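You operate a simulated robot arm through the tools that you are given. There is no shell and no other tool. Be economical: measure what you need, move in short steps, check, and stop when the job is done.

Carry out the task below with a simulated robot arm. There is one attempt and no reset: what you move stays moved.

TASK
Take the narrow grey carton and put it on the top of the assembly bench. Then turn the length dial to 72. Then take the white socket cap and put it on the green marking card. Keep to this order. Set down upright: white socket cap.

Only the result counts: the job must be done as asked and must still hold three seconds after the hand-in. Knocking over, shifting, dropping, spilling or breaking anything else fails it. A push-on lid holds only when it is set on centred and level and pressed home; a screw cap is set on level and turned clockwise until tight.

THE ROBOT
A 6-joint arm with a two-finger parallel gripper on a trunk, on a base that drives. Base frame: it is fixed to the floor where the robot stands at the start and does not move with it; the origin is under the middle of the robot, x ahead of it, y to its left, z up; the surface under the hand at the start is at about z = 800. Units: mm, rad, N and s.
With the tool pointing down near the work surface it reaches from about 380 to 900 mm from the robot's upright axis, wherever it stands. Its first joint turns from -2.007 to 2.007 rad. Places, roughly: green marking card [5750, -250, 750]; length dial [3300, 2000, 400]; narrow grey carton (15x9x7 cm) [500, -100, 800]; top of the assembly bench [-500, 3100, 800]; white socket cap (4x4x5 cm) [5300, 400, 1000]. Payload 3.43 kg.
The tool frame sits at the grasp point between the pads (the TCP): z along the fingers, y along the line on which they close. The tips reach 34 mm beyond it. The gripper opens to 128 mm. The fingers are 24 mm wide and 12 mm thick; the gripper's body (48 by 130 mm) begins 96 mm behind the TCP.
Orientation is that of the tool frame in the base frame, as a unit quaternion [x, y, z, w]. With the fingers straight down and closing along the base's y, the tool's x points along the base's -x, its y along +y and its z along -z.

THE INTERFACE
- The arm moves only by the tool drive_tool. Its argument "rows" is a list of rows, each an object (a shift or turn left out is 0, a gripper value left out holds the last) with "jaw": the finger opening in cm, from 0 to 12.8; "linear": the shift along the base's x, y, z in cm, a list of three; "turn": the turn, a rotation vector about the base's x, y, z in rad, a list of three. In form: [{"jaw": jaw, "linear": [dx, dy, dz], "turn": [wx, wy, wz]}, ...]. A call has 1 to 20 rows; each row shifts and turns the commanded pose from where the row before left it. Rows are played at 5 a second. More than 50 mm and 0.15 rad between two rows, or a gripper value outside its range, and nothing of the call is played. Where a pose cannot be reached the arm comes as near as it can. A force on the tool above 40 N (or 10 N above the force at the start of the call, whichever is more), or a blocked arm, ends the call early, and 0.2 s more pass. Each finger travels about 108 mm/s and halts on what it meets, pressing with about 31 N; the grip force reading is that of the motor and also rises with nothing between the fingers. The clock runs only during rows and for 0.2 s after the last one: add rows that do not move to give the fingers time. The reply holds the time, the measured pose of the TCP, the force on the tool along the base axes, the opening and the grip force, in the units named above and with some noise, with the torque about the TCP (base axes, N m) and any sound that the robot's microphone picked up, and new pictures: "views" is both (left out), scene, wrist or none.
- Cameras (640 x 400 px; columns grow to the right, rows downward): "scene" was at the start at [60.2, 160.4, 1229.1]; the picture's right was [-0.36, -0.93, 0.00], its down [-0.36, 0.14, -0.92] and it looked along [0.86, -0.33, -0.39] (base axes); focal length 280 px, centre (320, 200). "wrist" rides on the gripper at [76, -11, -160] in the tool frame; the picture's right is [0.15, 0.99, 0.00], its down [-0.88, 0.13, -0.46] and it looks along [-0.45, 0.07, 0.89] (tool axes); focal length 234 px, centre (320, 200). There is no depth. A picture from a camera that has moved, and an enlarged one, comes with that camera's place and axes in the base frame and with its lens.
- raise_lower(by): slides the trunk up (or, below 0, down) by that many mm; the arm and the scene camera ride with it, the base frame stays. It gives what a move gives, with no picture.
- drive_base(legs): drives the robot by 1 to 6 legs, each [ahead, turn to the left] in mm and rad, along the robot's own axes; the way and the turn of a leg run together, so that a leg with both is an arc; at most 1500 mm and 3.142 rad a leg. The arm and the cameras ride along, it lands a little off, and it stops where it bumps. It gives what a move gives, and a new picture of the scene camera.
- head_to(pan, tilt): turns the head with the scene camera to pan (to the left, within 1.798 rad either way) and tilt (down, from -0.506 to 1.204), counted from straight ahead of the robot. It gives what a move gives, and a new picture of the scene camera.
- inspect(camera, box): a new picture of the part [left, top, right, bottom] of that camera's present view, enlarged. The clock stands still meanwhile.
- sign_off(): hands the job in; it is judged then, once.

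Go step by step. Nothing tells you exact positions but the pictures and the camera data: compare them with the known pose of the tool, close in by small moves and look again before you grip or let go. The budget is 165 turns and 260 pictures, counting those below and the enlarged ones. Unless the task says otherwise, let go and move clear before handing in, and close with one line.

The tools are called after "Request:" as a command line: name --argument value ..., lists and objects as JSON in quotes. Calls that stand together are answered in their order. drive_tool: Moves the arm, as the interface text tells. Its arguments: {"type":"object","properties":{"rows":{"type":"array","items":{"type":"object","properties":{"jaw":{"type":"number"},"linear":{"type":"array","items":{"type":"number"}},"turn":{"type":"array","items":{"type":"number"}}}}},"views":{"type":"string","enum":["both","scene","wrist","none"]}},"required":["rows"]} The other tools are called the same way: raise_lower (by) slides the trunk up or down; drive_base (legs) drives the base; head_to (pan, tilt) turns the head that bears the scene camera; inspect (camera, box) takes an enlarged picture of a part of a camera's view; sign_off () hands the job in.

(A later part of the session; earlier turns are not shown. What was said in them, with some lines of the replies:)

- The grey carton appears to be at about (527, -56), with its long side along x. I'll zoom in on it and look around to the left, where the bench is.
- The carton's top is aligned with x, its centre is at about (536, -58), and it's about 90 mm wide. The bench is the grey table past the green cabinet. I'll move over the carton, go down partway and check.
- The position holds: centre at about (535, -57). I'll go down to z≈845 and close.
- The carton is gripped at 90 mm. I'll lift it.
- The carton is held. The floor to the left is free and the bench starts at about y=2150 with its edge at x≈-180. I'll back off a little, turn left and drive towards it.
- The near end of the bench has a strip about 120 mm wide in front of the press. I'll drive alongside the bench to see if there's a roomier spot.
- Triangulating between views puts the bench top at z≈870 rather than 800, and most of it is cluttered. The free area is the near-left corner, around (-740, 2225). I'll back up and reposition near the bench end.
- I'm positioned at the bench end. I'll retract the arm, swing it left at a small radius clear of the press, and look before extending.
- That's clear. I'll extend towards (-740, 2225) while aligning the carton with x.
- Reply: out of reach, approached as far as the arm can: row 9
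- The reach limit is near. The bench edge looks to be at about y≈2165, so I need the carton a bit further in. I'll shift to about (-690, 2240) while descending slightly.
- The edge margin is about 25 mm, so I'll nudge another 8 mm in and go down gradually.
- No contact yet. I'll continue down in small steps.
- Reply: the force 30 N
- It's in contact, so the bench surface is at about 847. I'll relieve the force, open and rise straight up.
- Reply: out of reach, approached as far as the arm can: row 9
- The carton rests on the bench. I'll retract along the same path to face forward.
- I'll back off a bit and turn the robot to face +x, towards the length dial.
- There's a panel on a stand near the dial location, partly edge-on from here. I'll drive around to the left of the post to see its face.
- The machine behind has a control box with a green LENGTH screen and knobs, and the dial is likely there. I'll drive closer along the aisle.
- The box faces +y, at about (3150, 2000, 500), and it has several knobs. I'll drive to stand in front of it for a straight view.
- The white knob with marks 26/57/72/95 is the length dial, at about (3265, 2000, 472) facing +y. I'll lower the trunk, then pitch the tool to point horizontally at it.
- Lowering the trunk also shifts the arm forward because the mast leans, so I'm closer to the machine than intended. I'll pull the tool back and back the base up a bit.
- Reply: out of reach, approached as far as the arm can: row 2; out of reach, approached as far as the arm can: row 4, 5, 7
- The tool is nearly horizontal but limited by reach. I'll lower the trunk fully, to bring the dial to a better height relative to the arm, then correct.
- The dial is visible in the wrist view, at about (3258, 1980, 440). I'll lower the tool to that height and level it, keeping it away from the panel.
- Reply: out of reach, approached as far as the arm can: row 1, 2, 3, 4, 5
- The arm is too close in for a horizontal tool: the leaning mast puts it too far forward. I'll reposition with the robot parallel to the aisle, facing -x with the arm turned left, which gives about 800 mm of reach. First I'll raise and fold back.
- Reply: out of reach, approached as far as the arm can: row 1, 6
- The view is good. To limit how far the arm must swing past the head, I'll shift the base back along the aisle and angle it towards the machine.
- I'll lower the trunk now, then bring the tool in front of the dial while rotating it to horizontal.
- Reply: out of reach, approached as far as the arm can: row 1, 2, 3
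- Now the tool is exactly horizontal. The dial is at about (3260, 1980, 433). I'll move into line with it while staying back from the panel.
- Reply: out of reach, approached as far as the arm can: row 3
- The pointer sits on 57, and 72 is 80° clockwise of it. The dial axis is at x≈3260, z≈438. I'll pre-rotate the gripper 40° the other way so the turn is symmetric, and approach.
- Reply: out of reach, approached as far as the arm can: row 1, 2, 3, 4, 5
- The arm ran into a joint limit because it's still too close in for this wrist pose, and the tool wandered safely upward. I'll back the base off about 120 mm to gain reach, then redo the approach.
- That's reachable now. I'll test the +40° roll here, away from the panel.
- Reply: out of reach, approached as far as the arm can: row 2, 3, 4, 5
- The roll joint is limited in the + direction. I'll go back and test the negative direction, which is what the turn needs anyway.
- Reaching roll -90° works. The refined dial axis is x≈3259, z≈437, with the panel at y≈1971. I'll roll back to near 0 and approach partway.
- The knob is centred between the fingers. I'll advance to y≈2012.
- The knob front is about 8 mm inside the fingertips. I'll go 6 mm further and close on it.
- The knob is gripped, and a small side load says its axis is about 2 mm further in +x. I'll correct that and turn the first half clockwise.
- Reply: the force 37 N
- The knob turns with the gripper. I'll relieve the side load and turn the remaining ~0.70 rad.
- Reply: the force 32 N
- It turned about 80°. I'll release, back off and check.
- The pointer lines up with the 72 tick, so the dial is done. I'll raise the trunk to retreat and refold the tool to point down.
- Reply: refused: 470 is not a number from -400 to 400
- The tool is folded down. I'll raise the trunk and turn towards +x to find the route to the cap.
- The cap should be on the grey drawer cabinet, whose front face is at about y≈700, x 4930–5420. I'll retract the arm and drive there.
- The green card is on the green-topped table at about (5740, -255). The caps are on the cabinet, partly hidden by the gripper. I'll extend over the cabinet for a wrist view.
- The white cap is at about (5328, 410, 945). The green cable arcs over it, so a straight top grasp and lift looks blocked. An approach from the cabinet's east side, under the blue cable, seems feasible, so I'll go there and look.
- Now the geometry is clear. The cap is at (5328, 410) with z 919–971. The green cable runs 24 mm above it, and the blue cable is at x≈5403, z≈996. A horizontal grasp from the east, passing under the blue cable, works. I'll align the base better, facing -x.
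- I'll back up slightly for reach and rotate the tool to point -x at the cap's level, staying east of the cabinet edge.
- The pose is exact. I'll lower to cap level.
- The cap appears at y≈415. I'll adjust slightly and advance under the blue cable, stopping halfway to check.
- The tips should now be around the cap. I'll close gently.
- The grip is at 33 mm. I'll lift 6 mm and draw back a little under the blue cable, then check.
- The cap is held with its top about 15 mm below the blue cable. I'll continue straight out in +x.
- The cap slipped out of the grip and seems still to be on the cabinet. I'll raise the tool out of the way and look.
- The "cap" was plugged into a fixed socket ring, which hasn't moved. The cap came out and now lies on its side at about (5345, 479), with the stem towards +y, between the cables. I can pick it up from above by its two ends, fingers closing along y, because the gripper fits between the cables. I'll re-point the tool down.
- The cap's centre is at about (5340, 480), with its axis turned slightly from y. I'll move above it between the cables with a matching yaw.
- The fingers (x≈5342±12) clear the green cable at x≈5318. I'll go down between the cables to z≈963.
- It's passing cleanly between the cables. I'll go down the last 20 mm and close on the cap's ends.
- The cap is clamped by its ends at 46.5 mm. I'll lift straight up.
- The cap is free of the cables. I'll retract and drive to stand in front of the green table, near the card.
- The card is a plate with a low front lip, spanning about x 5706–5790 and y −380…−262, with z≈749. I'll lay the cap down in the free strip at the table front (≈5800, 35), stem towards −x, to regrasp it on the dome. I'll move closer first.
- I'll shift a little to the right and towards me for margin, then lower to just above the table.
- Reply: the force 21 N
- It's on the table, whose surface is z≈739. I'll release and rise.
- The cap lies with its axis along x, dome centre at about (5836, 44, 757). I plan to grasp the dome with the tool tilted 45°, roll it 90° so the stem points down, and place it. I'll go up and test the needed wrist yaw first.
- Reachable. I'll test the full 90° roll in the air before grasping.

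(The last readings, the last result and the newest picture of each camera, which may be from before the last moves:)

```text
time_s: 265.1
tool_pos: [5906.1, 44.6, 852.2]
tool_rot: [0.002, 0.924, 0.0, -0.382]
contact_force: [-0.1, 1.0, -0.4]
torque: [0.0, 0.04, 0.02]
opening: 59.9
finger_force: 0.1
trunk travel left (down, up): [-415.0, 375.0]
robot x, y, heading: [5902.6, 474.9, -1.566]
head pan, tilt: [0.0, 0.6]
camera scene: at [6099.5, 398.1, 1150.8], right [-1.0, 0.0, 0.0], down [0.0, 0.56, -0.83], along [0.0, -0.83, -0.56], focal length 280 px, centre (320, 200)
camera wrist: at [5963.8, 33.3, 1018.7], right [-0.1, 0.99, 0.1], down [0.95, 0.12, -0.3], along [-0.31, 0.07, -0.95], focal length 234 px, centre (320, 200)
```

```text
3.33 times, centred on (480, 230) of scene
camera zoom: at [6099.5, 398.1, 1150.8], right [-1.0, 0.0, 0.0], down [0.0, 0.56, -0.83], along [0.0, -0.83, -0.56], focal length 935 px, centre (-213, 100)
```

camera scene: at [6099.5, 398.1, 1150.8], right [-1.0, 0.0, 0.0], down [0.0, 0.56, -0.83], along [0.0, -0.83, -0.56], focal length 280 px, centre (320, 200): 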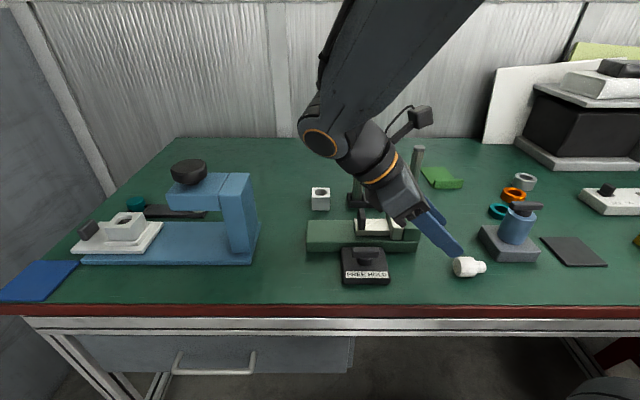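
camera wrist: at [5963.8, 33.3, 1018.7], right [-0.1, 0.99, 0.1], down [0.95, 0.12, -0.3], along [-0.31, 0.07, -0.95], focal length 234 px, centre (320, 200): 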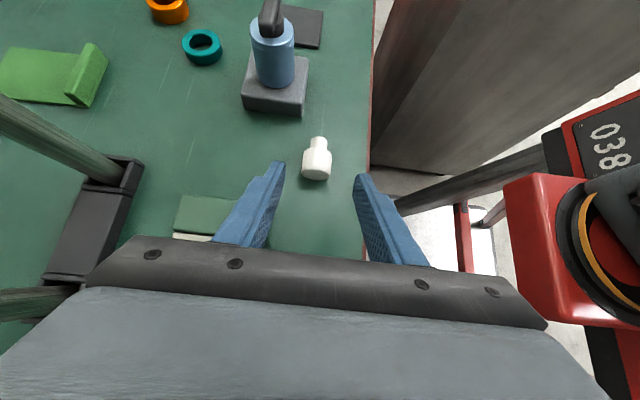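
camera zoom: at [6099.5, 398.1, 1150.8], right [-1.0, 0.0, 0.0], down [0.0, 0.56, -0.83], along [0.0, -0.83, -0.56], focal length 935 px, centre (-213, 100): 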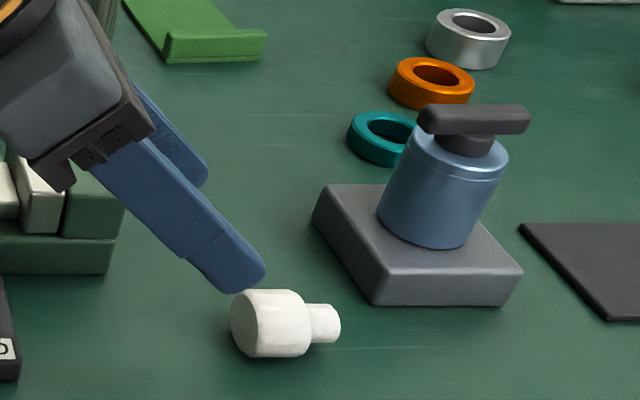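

Aligned: dome centre at about (5832, 44, 757). I'll approach along the tool axis.

Request:
drive_tool --rows '[{"linear": [0, -0.05, -2.1]}, {"linear": [-2, 0, -2]}, {"linear": [-1.8, 0, -1.8]}, {"linear": [-1, 0, -1]}, {"linear": [-0.7, 0, -0.7]}, {}]' --views "wrist"

Request:
inspect --camera "wrist" --box '[230, 110, 410, 230]'

Request:
inspect --camera "scene" --box '[400, 190, 540, 290]'

```text
time_s: 266.5
tool_pos: [5849.2, 43.4, 776.3]
tool_rot: [0.003, 0.925, 0.001, -0.381]
contact_force: [-0.6, 1.4, 0.4]
torque: [0.03, -0.03, 0.03]
opening: 59.9
finger_force: 0.0
trunk travel left (down, up): [-415.0, 375.0]
robot x, y, heading: [5905.0, 480.3, -1.563]
head pan, tilt: [0.0, 0.6]
camera wrist: at [5907.8, 32.7, 943.2], right [-0.1, 0.99, 0.1], down [0.95, 0.13, -0.3], along [-0.31, 0.07, -0.95], focal length 234 px, centre (320, 200)
```

wrist: 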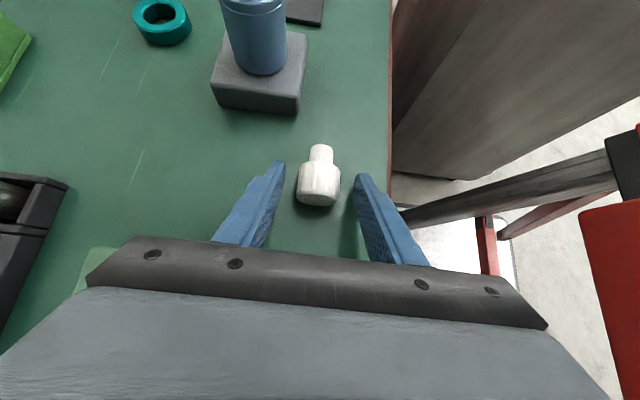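

```text
3.33 times, centred on (320, 170) of wrist
camera zoom: at [5907.8, 32.7, 943.2], right [-0.1, 0.99, 0.1], down [0.95, 0.13, -0.3], along [-0.31, 0.07, -0.95], focal length 781 px, centre (320, 300)
```

zoom: 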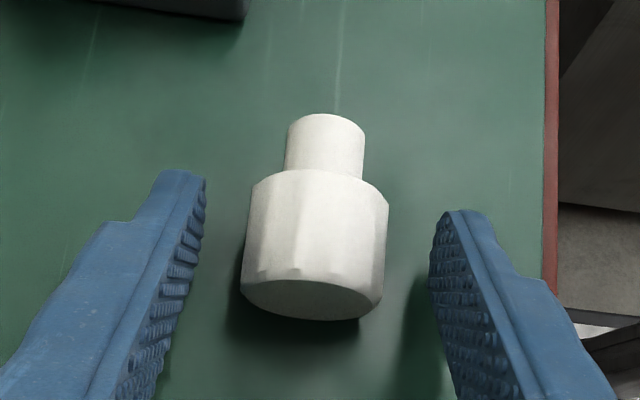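

```text
4.00 times, centred on (470, 240) of scene
camera zoom: at [6099.6, 398.0, 1150.8], right [-1.0, 0.0, 0.0], down [0.0, 0.56, -0.83], along [0.0, -0.83, -0.56], focal length 1122 px, centre (-280, 40)
```

zoom: 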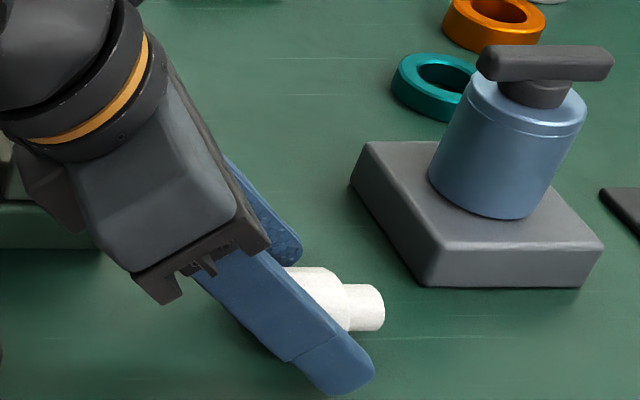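

The fingers flank the dome well. I'll close.

Request:
drive_tool --rows '[{"jaw": 5}, {"jaw": 4.3}, {"jaw": 3.6}, {"jaw": 2.8}, {}, {}]' --views "none"

Request:
inspect --camera "wrist" --box '[230, 110, 410, 230]'

```text
time_s: 267.9
tool_pos: [5850.9, 43.3, 776.3]
tool_rot: [0.003, 0.925, 0.001, -0.381]
contact_force: [0.0, -0.3, -0.6]
torque: [-0.02, -0.03, 0.01]
opening: 32.8
finger_force: 30.8
trunk travel left (down, up): [-415.0, 375.0]
robot x, y, heading: [5900.9, 476.9, -1.57]
head pan, tilt: [0.0, 0.6]
```

```text
3.33 times, centred on (320, 170) of wrist
camera zoom: at [5907.9, 32.7, 943.4], right [-0.1, 0.99, 0.1], down [0.95, 0.13, -0.3], along [-0.31, 0.07, -0.95], focal length 781 px, centre (320, 300)
```

zoom: 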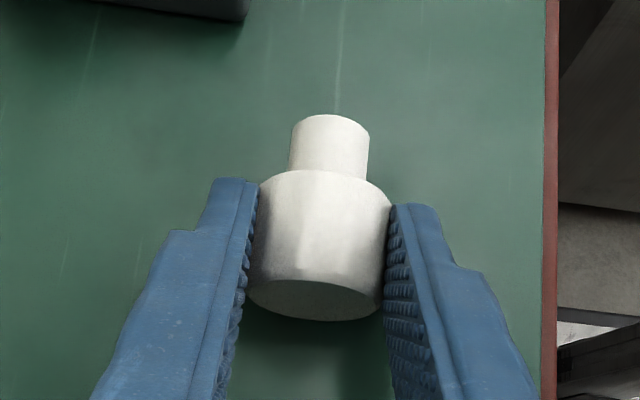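

Gripped at 33 mm, which is the dome's true diameter. I'll lift and roll 90° so the stem points down.

Request:
drive_tool --rows '[{"linear": [0, 0, 1]}, {"linear": [0, 0, 2]}, {"linear": [0, 0, 4]}, {"linear": [0, 0, 4]}, {"linear": [0, 0, 4]}, {"linear": [0, 0, 4]}, {"turn": [0, -0.143, 0]}, {"turn": [0, -0.143, 0]}, {"turn": [0, -0.143, 0]}, {"turn": [0, -0.143, 0]}, {"turn": [0, -0.143, 0]}, {"turn": [0, -0.143, 0]}, {"turn": [0, -0.143, 0]}, {"turn": [0, -0.143, 0]}, {"turn": [0, -0.143, 0]}, {"turn": [0, -0.143, 0]}, {"turn": [0, -0.141, 0]}, {}]' --views "both"

Request:
inspect --camera "scene" --box '[390, 70, 570, 190]'

```text
time_s: 271.7
tool_pos: [5849.8, 44.6, 967.2]
tool_rot: [0.001, 0.923, 0.002, 0.384]
contact_force: [0.6, 0.6, -0.2]
torque: [-0.01, 0.03, -0.03]
opening: 33.1
finger_force: 31.0
trunk travel left (down, up): [-415.0, 375.0]
robot x, y, heading: [5904.5, 473.7, -1.563]
head pan, tilt: [0.0, 0.6]
camera scene: at [6099.5, 398.1, 1150.8], right [-1.0, 0.0, 0.0], down [0.0, 0.56, -0.83], along [0.0, -0.83, -0.56], focal length 280 px, centre (320, 200)
camera wrist: at [5682.3, 33.3, 1025.8], right [-0.1, 0.99, -0.1], down [0.3, 0.13, 0.95], along [0.95, 0.07, -0.31], focal length 234 px, centre (320, 200)
```

scene: 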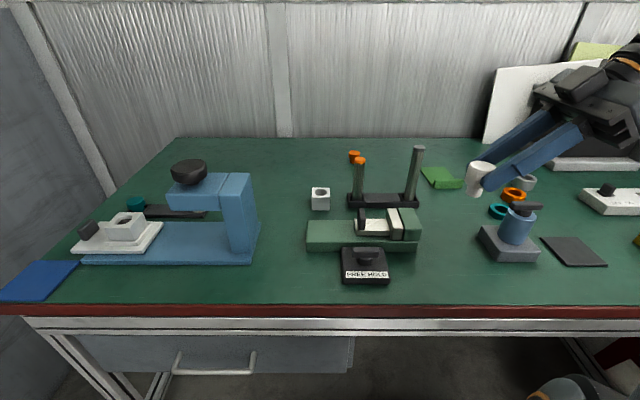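
wrist: 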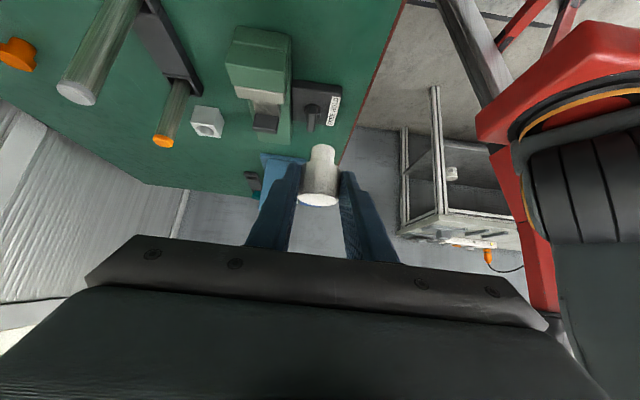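

```text
3.33 times, centred on (480, 130) of scene
camera zoom: at [6099.5, 398.1, 1150.8], right [-1.0, 0.0, 0.0], down [0.0, 0.56, -0.83], along [0.0, -0.83, -0.56], focal length 935 px, centre (-213, 433)
```

zoom: 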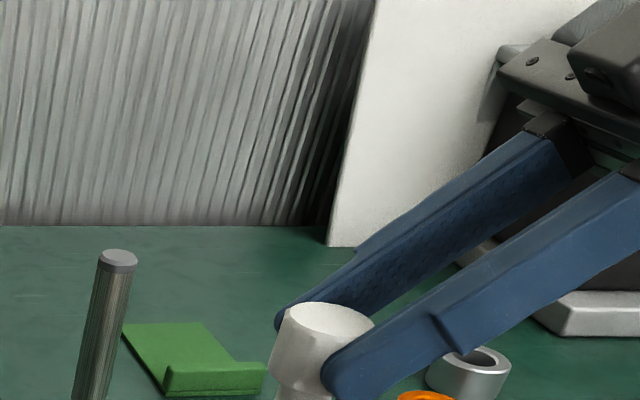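

The cap is upright in the gripper. I'll yaw −90° so the gripper leans towards the robot, the natural pose, and check.

Request:
drive_tool --rows '[{"turn": [0, 0, -0.143]}, {"turn": [0, 0, -0.143]}, {"turn": [0, 0, -0.143]}, {"turn": [0, 0, -0.143]}, {"turn": [0, 0, -0.143]}, {"turn": [0, 0, -0.143]}, {"turn": [0, 0, -0.143]}, {"turn": [0, 0, -0.143]}, {"turn": [0, 0, -0.143]}, {"turn": [0, 0, -0.143]}, {"turn": [0, 0, -0.141]}, {}]' --views "both"

```text
time_s: 274.3
tool_pos: [5784.4, -41.1, 909.3]
tool_rot: [0.654, 0.652, -0.269, 0.273]
contact_force: [0.2, -0.2, 0.6]
torque: [0.01, 0.03, -0.02]
opening: 33.0
finger_force: 30.7
out of reach, approached as far as the arm can: row 5, 6, 7, 8, 9, 10, 11
trunk travel left (down, up): [-415.0, 375.0]
robot x, y, heading: [5904.8, 479.0, -1.567]
head pan, tilt: [0.0, 0.6]
camera scene: at [6099.5, 398.1, 1150.8], right [-1.0, 0.0, 0.0], down [0.0, 0.56, -0.83], along [0.0, -0.83, -0.56], focal length 280 px, centre (320, 200)
camera wrist: at [5772.1, 126.0, 967.6], right [0.99, 0.1, -0.1], down [0.12, -0.3, 0.95], along [0.07, -0.95, -0.31], focal length 234 px, centre (320, 200)
```

scene: 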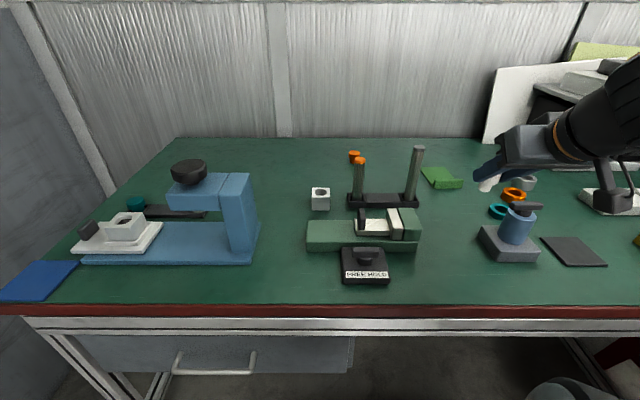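
wrist: 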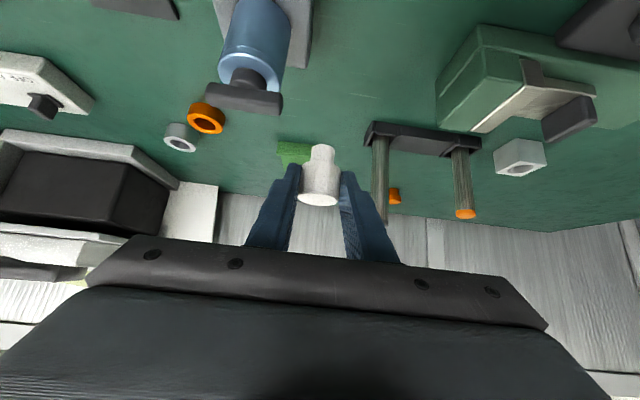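

The orientation is right and the arm is clear. I'll rise and move over the card.

Request:
drive_tool --rows '[{"linear": [0, -1, 3]}, {"linear": [0, -3, 2]}, {"linear": [-0.7, -4.5, 0]}, {"linear": [-0.7, -4.5, 0]}, {"linear": [-0.7, -4.5, 0]}, {"linear": [-0.7, -4.5, 0]}, {"linear": [-0.7, -4.5, 0]}, {}]' --views "both"

Request:
inspect --camera "wrist" --box '[240, 80, 400, 220]'

Request:
inspect --camera "scene" --box '[360, 100, 520, 220]'

```text
time_s: 276.1
tool_pos: [5746.7, -313.3, 955.7]
tool_rot: [0.654, 0.652, -0.27, 0.273]
contact_force: [0.5, 0.5, -0.3]
torque: [0.0, 0.06, 0.02]
opening: 33.1
finger_force: 31.3
out of reach, approached as far as the arm can: row 1
trunk travel left (down, up): [-415.0, 375.0]
robot x, y, heading: [5906.3, 477.7, -1.567]
head pan, tilt: [0.0, 0.6]
camera scene: at [6099.5, 398.1, 1150.8], right [-1.0, 0.0, 0.0], down [0.0, 0.56, -0.83], along [0.0, -0.83, -0.56], focal length 280 px, centre (320, 200)
camera wrist: at [5734.6, -145.9, 1014.5], right [0.99, 0.1, -0.1], down [0.13, -0.3, 0.95], along [0.07, -0.95, -0.31], focal length 234 px, centre (320, 200)
```

scene: 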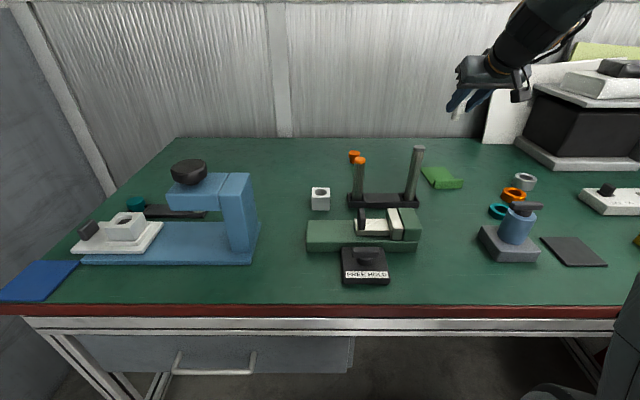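
wrist: 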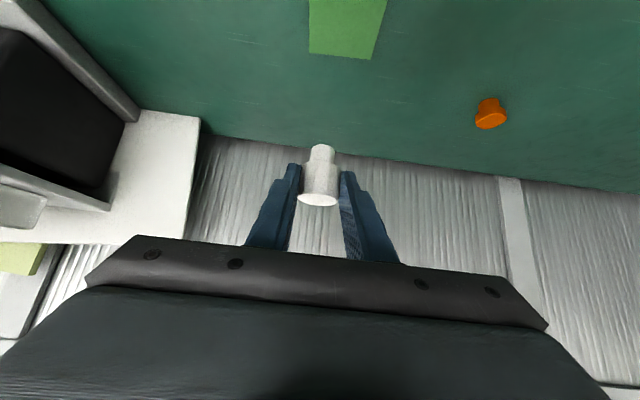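

```text
2.86 times, centred on (320, 150) of wrist
camera zoom: at [5734.6, -145.9, 1014.5], right [0.99, 0.1, -0.1], down [0.13, -0.3, 0.95], along [0.07, -0.95, -0.31], focal length 669 px, centre (320, 343)
```

zoom: 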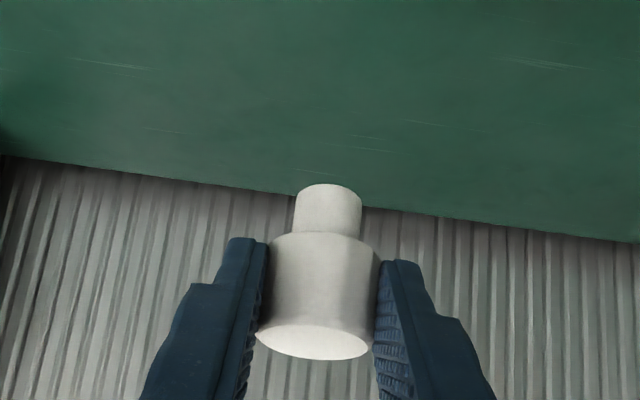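

```text
3.33 times, centred on (440, 160) of scene
camera zoom: at [6099.5, 398.1, 1150.8], right [-1.0, 0.0, 0.0], down [0.0, 0.56, -0.83], along [0.0, -0.83, -0.56], focal length 935 px, centre (-80, 333)
```

zoom: 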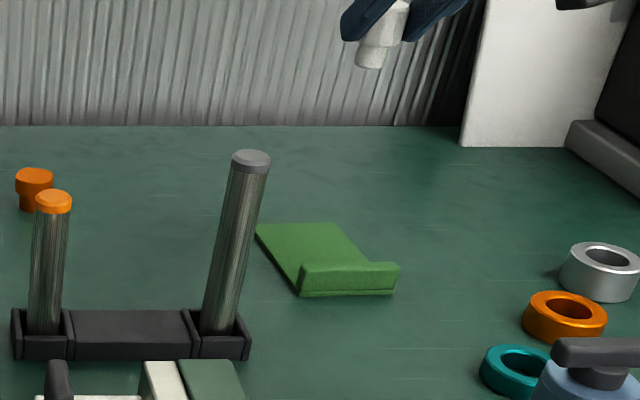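

The card's usable centre is at about (5752, −326). I'll fine-align and lower to just above it.

Request:
drive_tool --rows '[{"linear": [0.4, 0.3, -4]}, {"linear": [0, 0, -4]}, {"linear": [0, 0, -3]}, {"linear": [0, 0, -2.5]}, {}]' --views "both"

Request:
inspect --camera "scene" --box '[390, 130, 490, 210]'

Request:
inspect --camera "wrist" --box '[240, 80, 400, 220]'

```text
time_s: 277.3
tool_pos: [5750.9, -310.1, 820.6]
tool_rot: [0.654, 0.652, -0.269, 0.273]
contact_force: [0.4, 0.2, -0.8]
torque: [0.0, 0.0, -0.01]
opening: 33.1
finger_force: 30.1
trunk travel left (down, up): [-415.0, 375.0]
robot x, y, heading: [5904.1, 478.0, -1.565]
head pan, tilt: [0.0, 0.6]
camera scene: at [6099.5, 398.1, 1150.8], right [-1.0, 0.0, 0.0], down [0.0, 0.56, -0.83], along [0.0, -0.83, -0.56], focal length 280 px, centre (320, 200)
camera wrist: at [5738.5, -143.5, 879.5], right [0.99, 0.1, -0.1], down [0.13, -0.3, 0.95], along [0.07, -0.95, -0.31], focal length 234 px, centre (320, 200)
```

scene: 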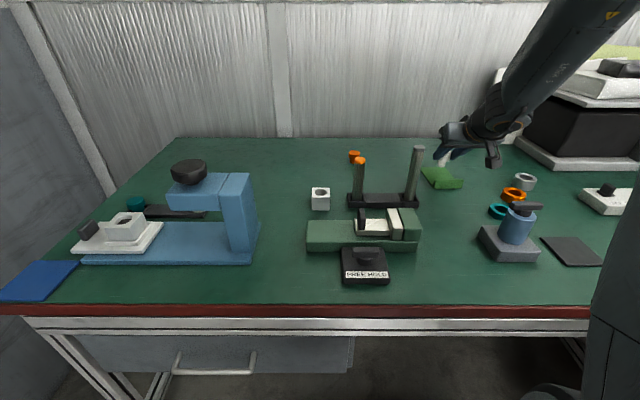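
wrist: 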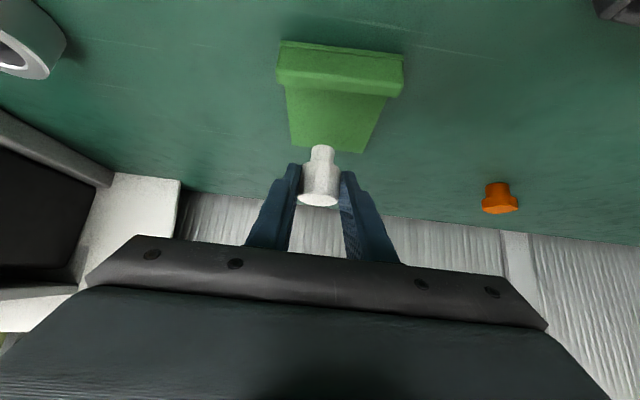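

```text
5.00 times, centred on (440, 170) of scene
camera zoom: at [6099.5, 398.1, 1150.8], right [-1.0, 0.0, 0.0], down [0.0, 0.56, -0.83], along [0.0, -0.83, -0.56], focal length 1402 px, centre (-280, 350)
```

zoom: 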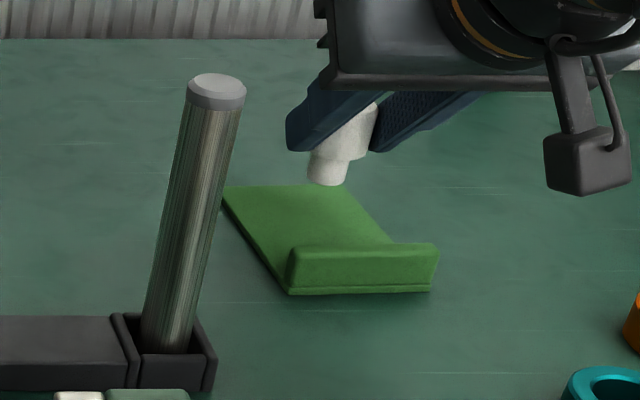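

```text
2.86 times, centred on (320, 150) of wrist
camera zoom: at [5738.5, -143.5, 879.5], right [0.99, 0.1, -0.1], down [0.13, -0.3, 0.95], along [0.07, -0.95, -0.31], focal length 669 px, centre (320, 343)
```

zoom: 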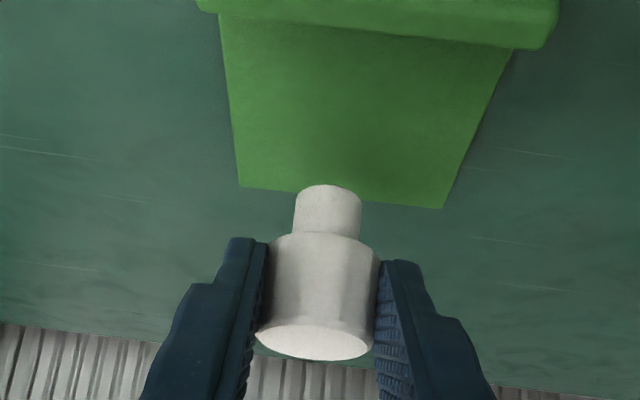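

It's well aligned. I'll lower gently to contact.

Request:
drive_tool --rows '[{"linear": [0.3, 0, -1]}, {"linear": [0, 0, -0.6]}, {"linear": [0, 0, -0.3]}, {"linear": [0, 0, -0.2]}, {}]' --views "none"

Request:
inspect --camera "scene" --box '[410, 150, 480, 200]'

```text
time_s: 278.5
tool_pos: [5754.6, -308.5, 799.5]
tool_rot: [0.654, 0.652, -0.27, 0.272]
contact_force: [-0.5, 0.4, -0.1]
torque: [0.01, 0.0, 0.0]
opening: 33.0
finger_force: 31.1
trunk travel left (down, up): [-415.0, 375.0]
robot x, y, heading: [5906.1, 478.4, -1.567]
head pan, tilt: [0.0, 0.6]
```

```text
8.00 times, centred on (445, 175) of scene
camera zoom: at [6099.5, 398.0, 1150.8], right [-1.0, 0.0, 0.0], down [0.0, 0.56, -0.83], along [0.0, -0.83, -0.56], focal length 2244 px, centre (-680, 400)
```

zoom: 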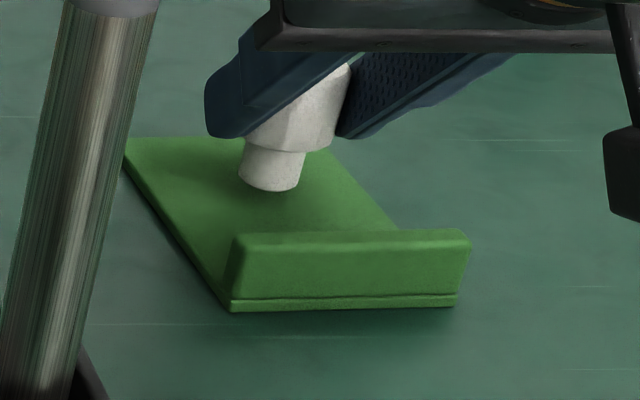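

Request:
drive_tool --rows '[{"linear": [0, 0, -0.2]}, {"linear": [0, 0, -0.2]}, {"linear": [0, 0, -0.15]}, {}]' --views "none"

Request:
inspect --camera "scene" --box '[410, 150, 480, 200]'

```text
time_s: 279.5
tool_pos: [5754.2, -309.5, 794.8]
tool_rot: [0.654, 0.652, -0.27, 0.273]
contact_force: [0.1, -0.1, -0.2]
torque: [0.0, 0.02, 0.04]
opening: 33.2
finger_force: 30.8
trunk travel left (down, up): [-415.0, 375.0]
robot x, y, heading: [5902.9, 476.0, -1.57]
head pan, tilt: [0.0, 0.6]
```

```text
8.00 times, centred on (445, 175) of scene
camera zoom: at [6099.5, 398.0, 1150.8], right [-1.0, 0.0, 0.0], down [0.0, 0.56, -0.83], along [0.0, -0.83, -0.56], focal length 2244 px, centre (-680, 400)
```

zoom: 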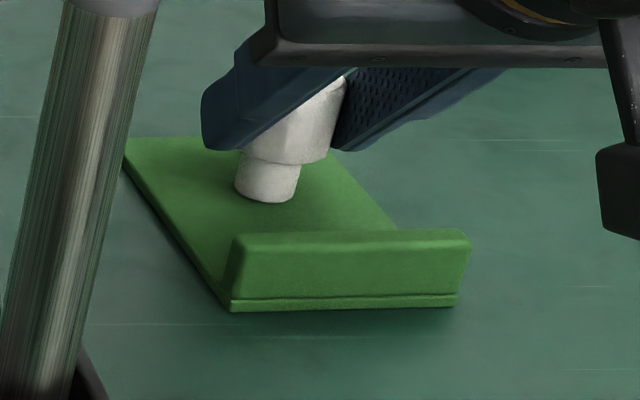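

Request:
drive_tool --rows '[{"linear": [0, 0, -0.15]}, {"linear": [0, 0, -0.15]}, {}]' --views "none"

```text
time_s: 280.3
tool_pos: [5753.4, -309.9, 794.3]
tool_rot: [0.653, 0.652, -0.271, 0.274]
contact_force: [-0.7, -1.2, 16.4]
torque: [-0.4, 0.08, -0.02]
opening: 33.2
finger_force: 30.9
trunk travel left (down, up): [-415.0, 375.0]
robot x, y, heading: [5903.7, 478.3, -1.567]
head pan, tilt: [0.0, 0.6]
```

In contact. I'll ease off, open gently and back out along the tool axis.

Request:
drive_tool --rows '[{"linear": [0, 0, 0.2]}, {}, {"jaw": 3.6}, {"jaw": 4.2}, {"jaw": 5}, {"jaw": 5.8}, {}, {"linear": [0, 1.5, 1.5]}, {"linear": [0, 2.5, 2.5]}, {"linear": [0, 2.5, 2.5]}, {"linear": [0, 1, 4]}, {"linear": [0, 0, 4]}, {}]' --views "both"

Request:
inspect --camera "scene" --box '[400, 130, 490, 200]'

Request:
inspect --camera "wrist" --box '[220, 30, 420, 190]'

```text
time_s: 283.1
tool_pos: [5753.4, -235.4, 938.6]
tool_rot: [0.655, 0.651, -0.27, 0.272]
contact_force: [0.0, 0.4, 0.8]
torque: [0.0, 0.04, -0.02]
opening: 58.1
finger_force: 0.1
trunk travel left (down, up): [-415.0, 375.0]
robot x, y, heading: [5903.7, 478.9, -1.57]
head pan, tilt: [0.0, 0.6]
camera scene: at [6099.5, 398.0, 1150.8], right [-1.0, 0.0, 0.0], down [0.0, 0.56, -0.83], along [0.0, -0.83, -0.56], focal length 280 px, centre (320, 200)
camera wrist: at [5741.8, -67.8, 997.4], right [0.99, 0.1, -0.1], down [0.13, -0.3, 0.95], along [0.07, -0.95, -0.31], focal length 234 px, centre (320, 200)
```

scene: 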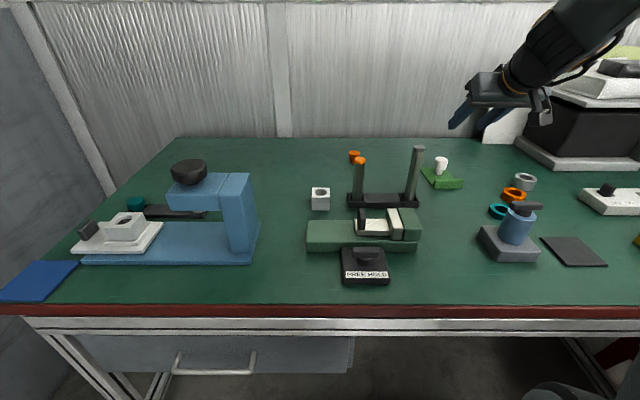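
wrist: 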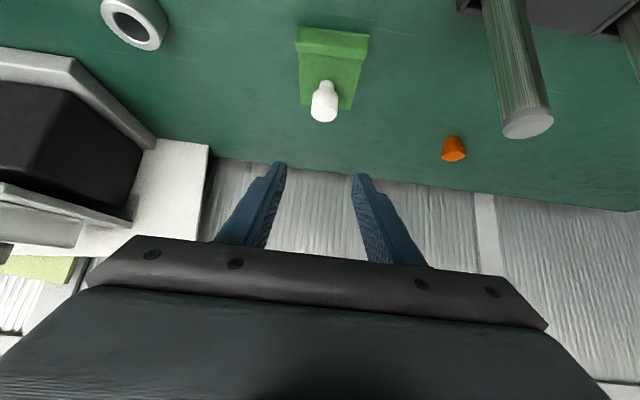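

```text
5.71 times, centred on (445, 165) of scene
camera zoom: at [6099.5, 398.0, 1150.8], right [-1.0, 0.0, 0.0], down [0.0, 0.56, -0.83], along [0.0, -0.83, -0.56], focal length 1602 px, centre (-394, 400)
```

zoom: 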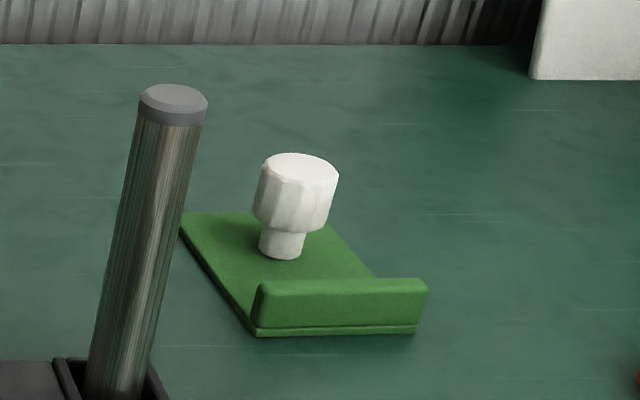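

```text
2.50 times, centred on (320, 110) of wrist
camera zoom: at [5741.8, -67.8, 997.4], right [0.99, 0.1, -0.1], down [0.13, -0.3, 0.95], along [0.07, -0.95, -0.31], focal length 585 px, centre (320, 425)
```

zoom: 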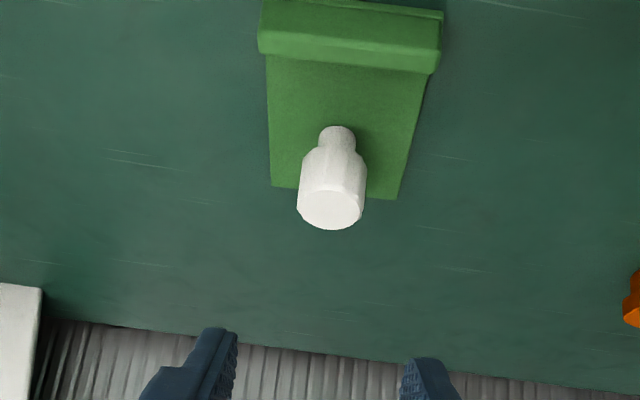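

The white cap stands upright on the green card, the arm is clear, the dial is at 72 and the carton is on the bench. I'm handing in.

Request:
sign_off

```text
The job is handed in.
```

The job is handed in: the grey carton is on the assembly bench, the length dial is at 72, and the white socket cap stands upright on the green card. On the first grasp the cap slipped and fell on its side on the cabinet, so I picked it up again.
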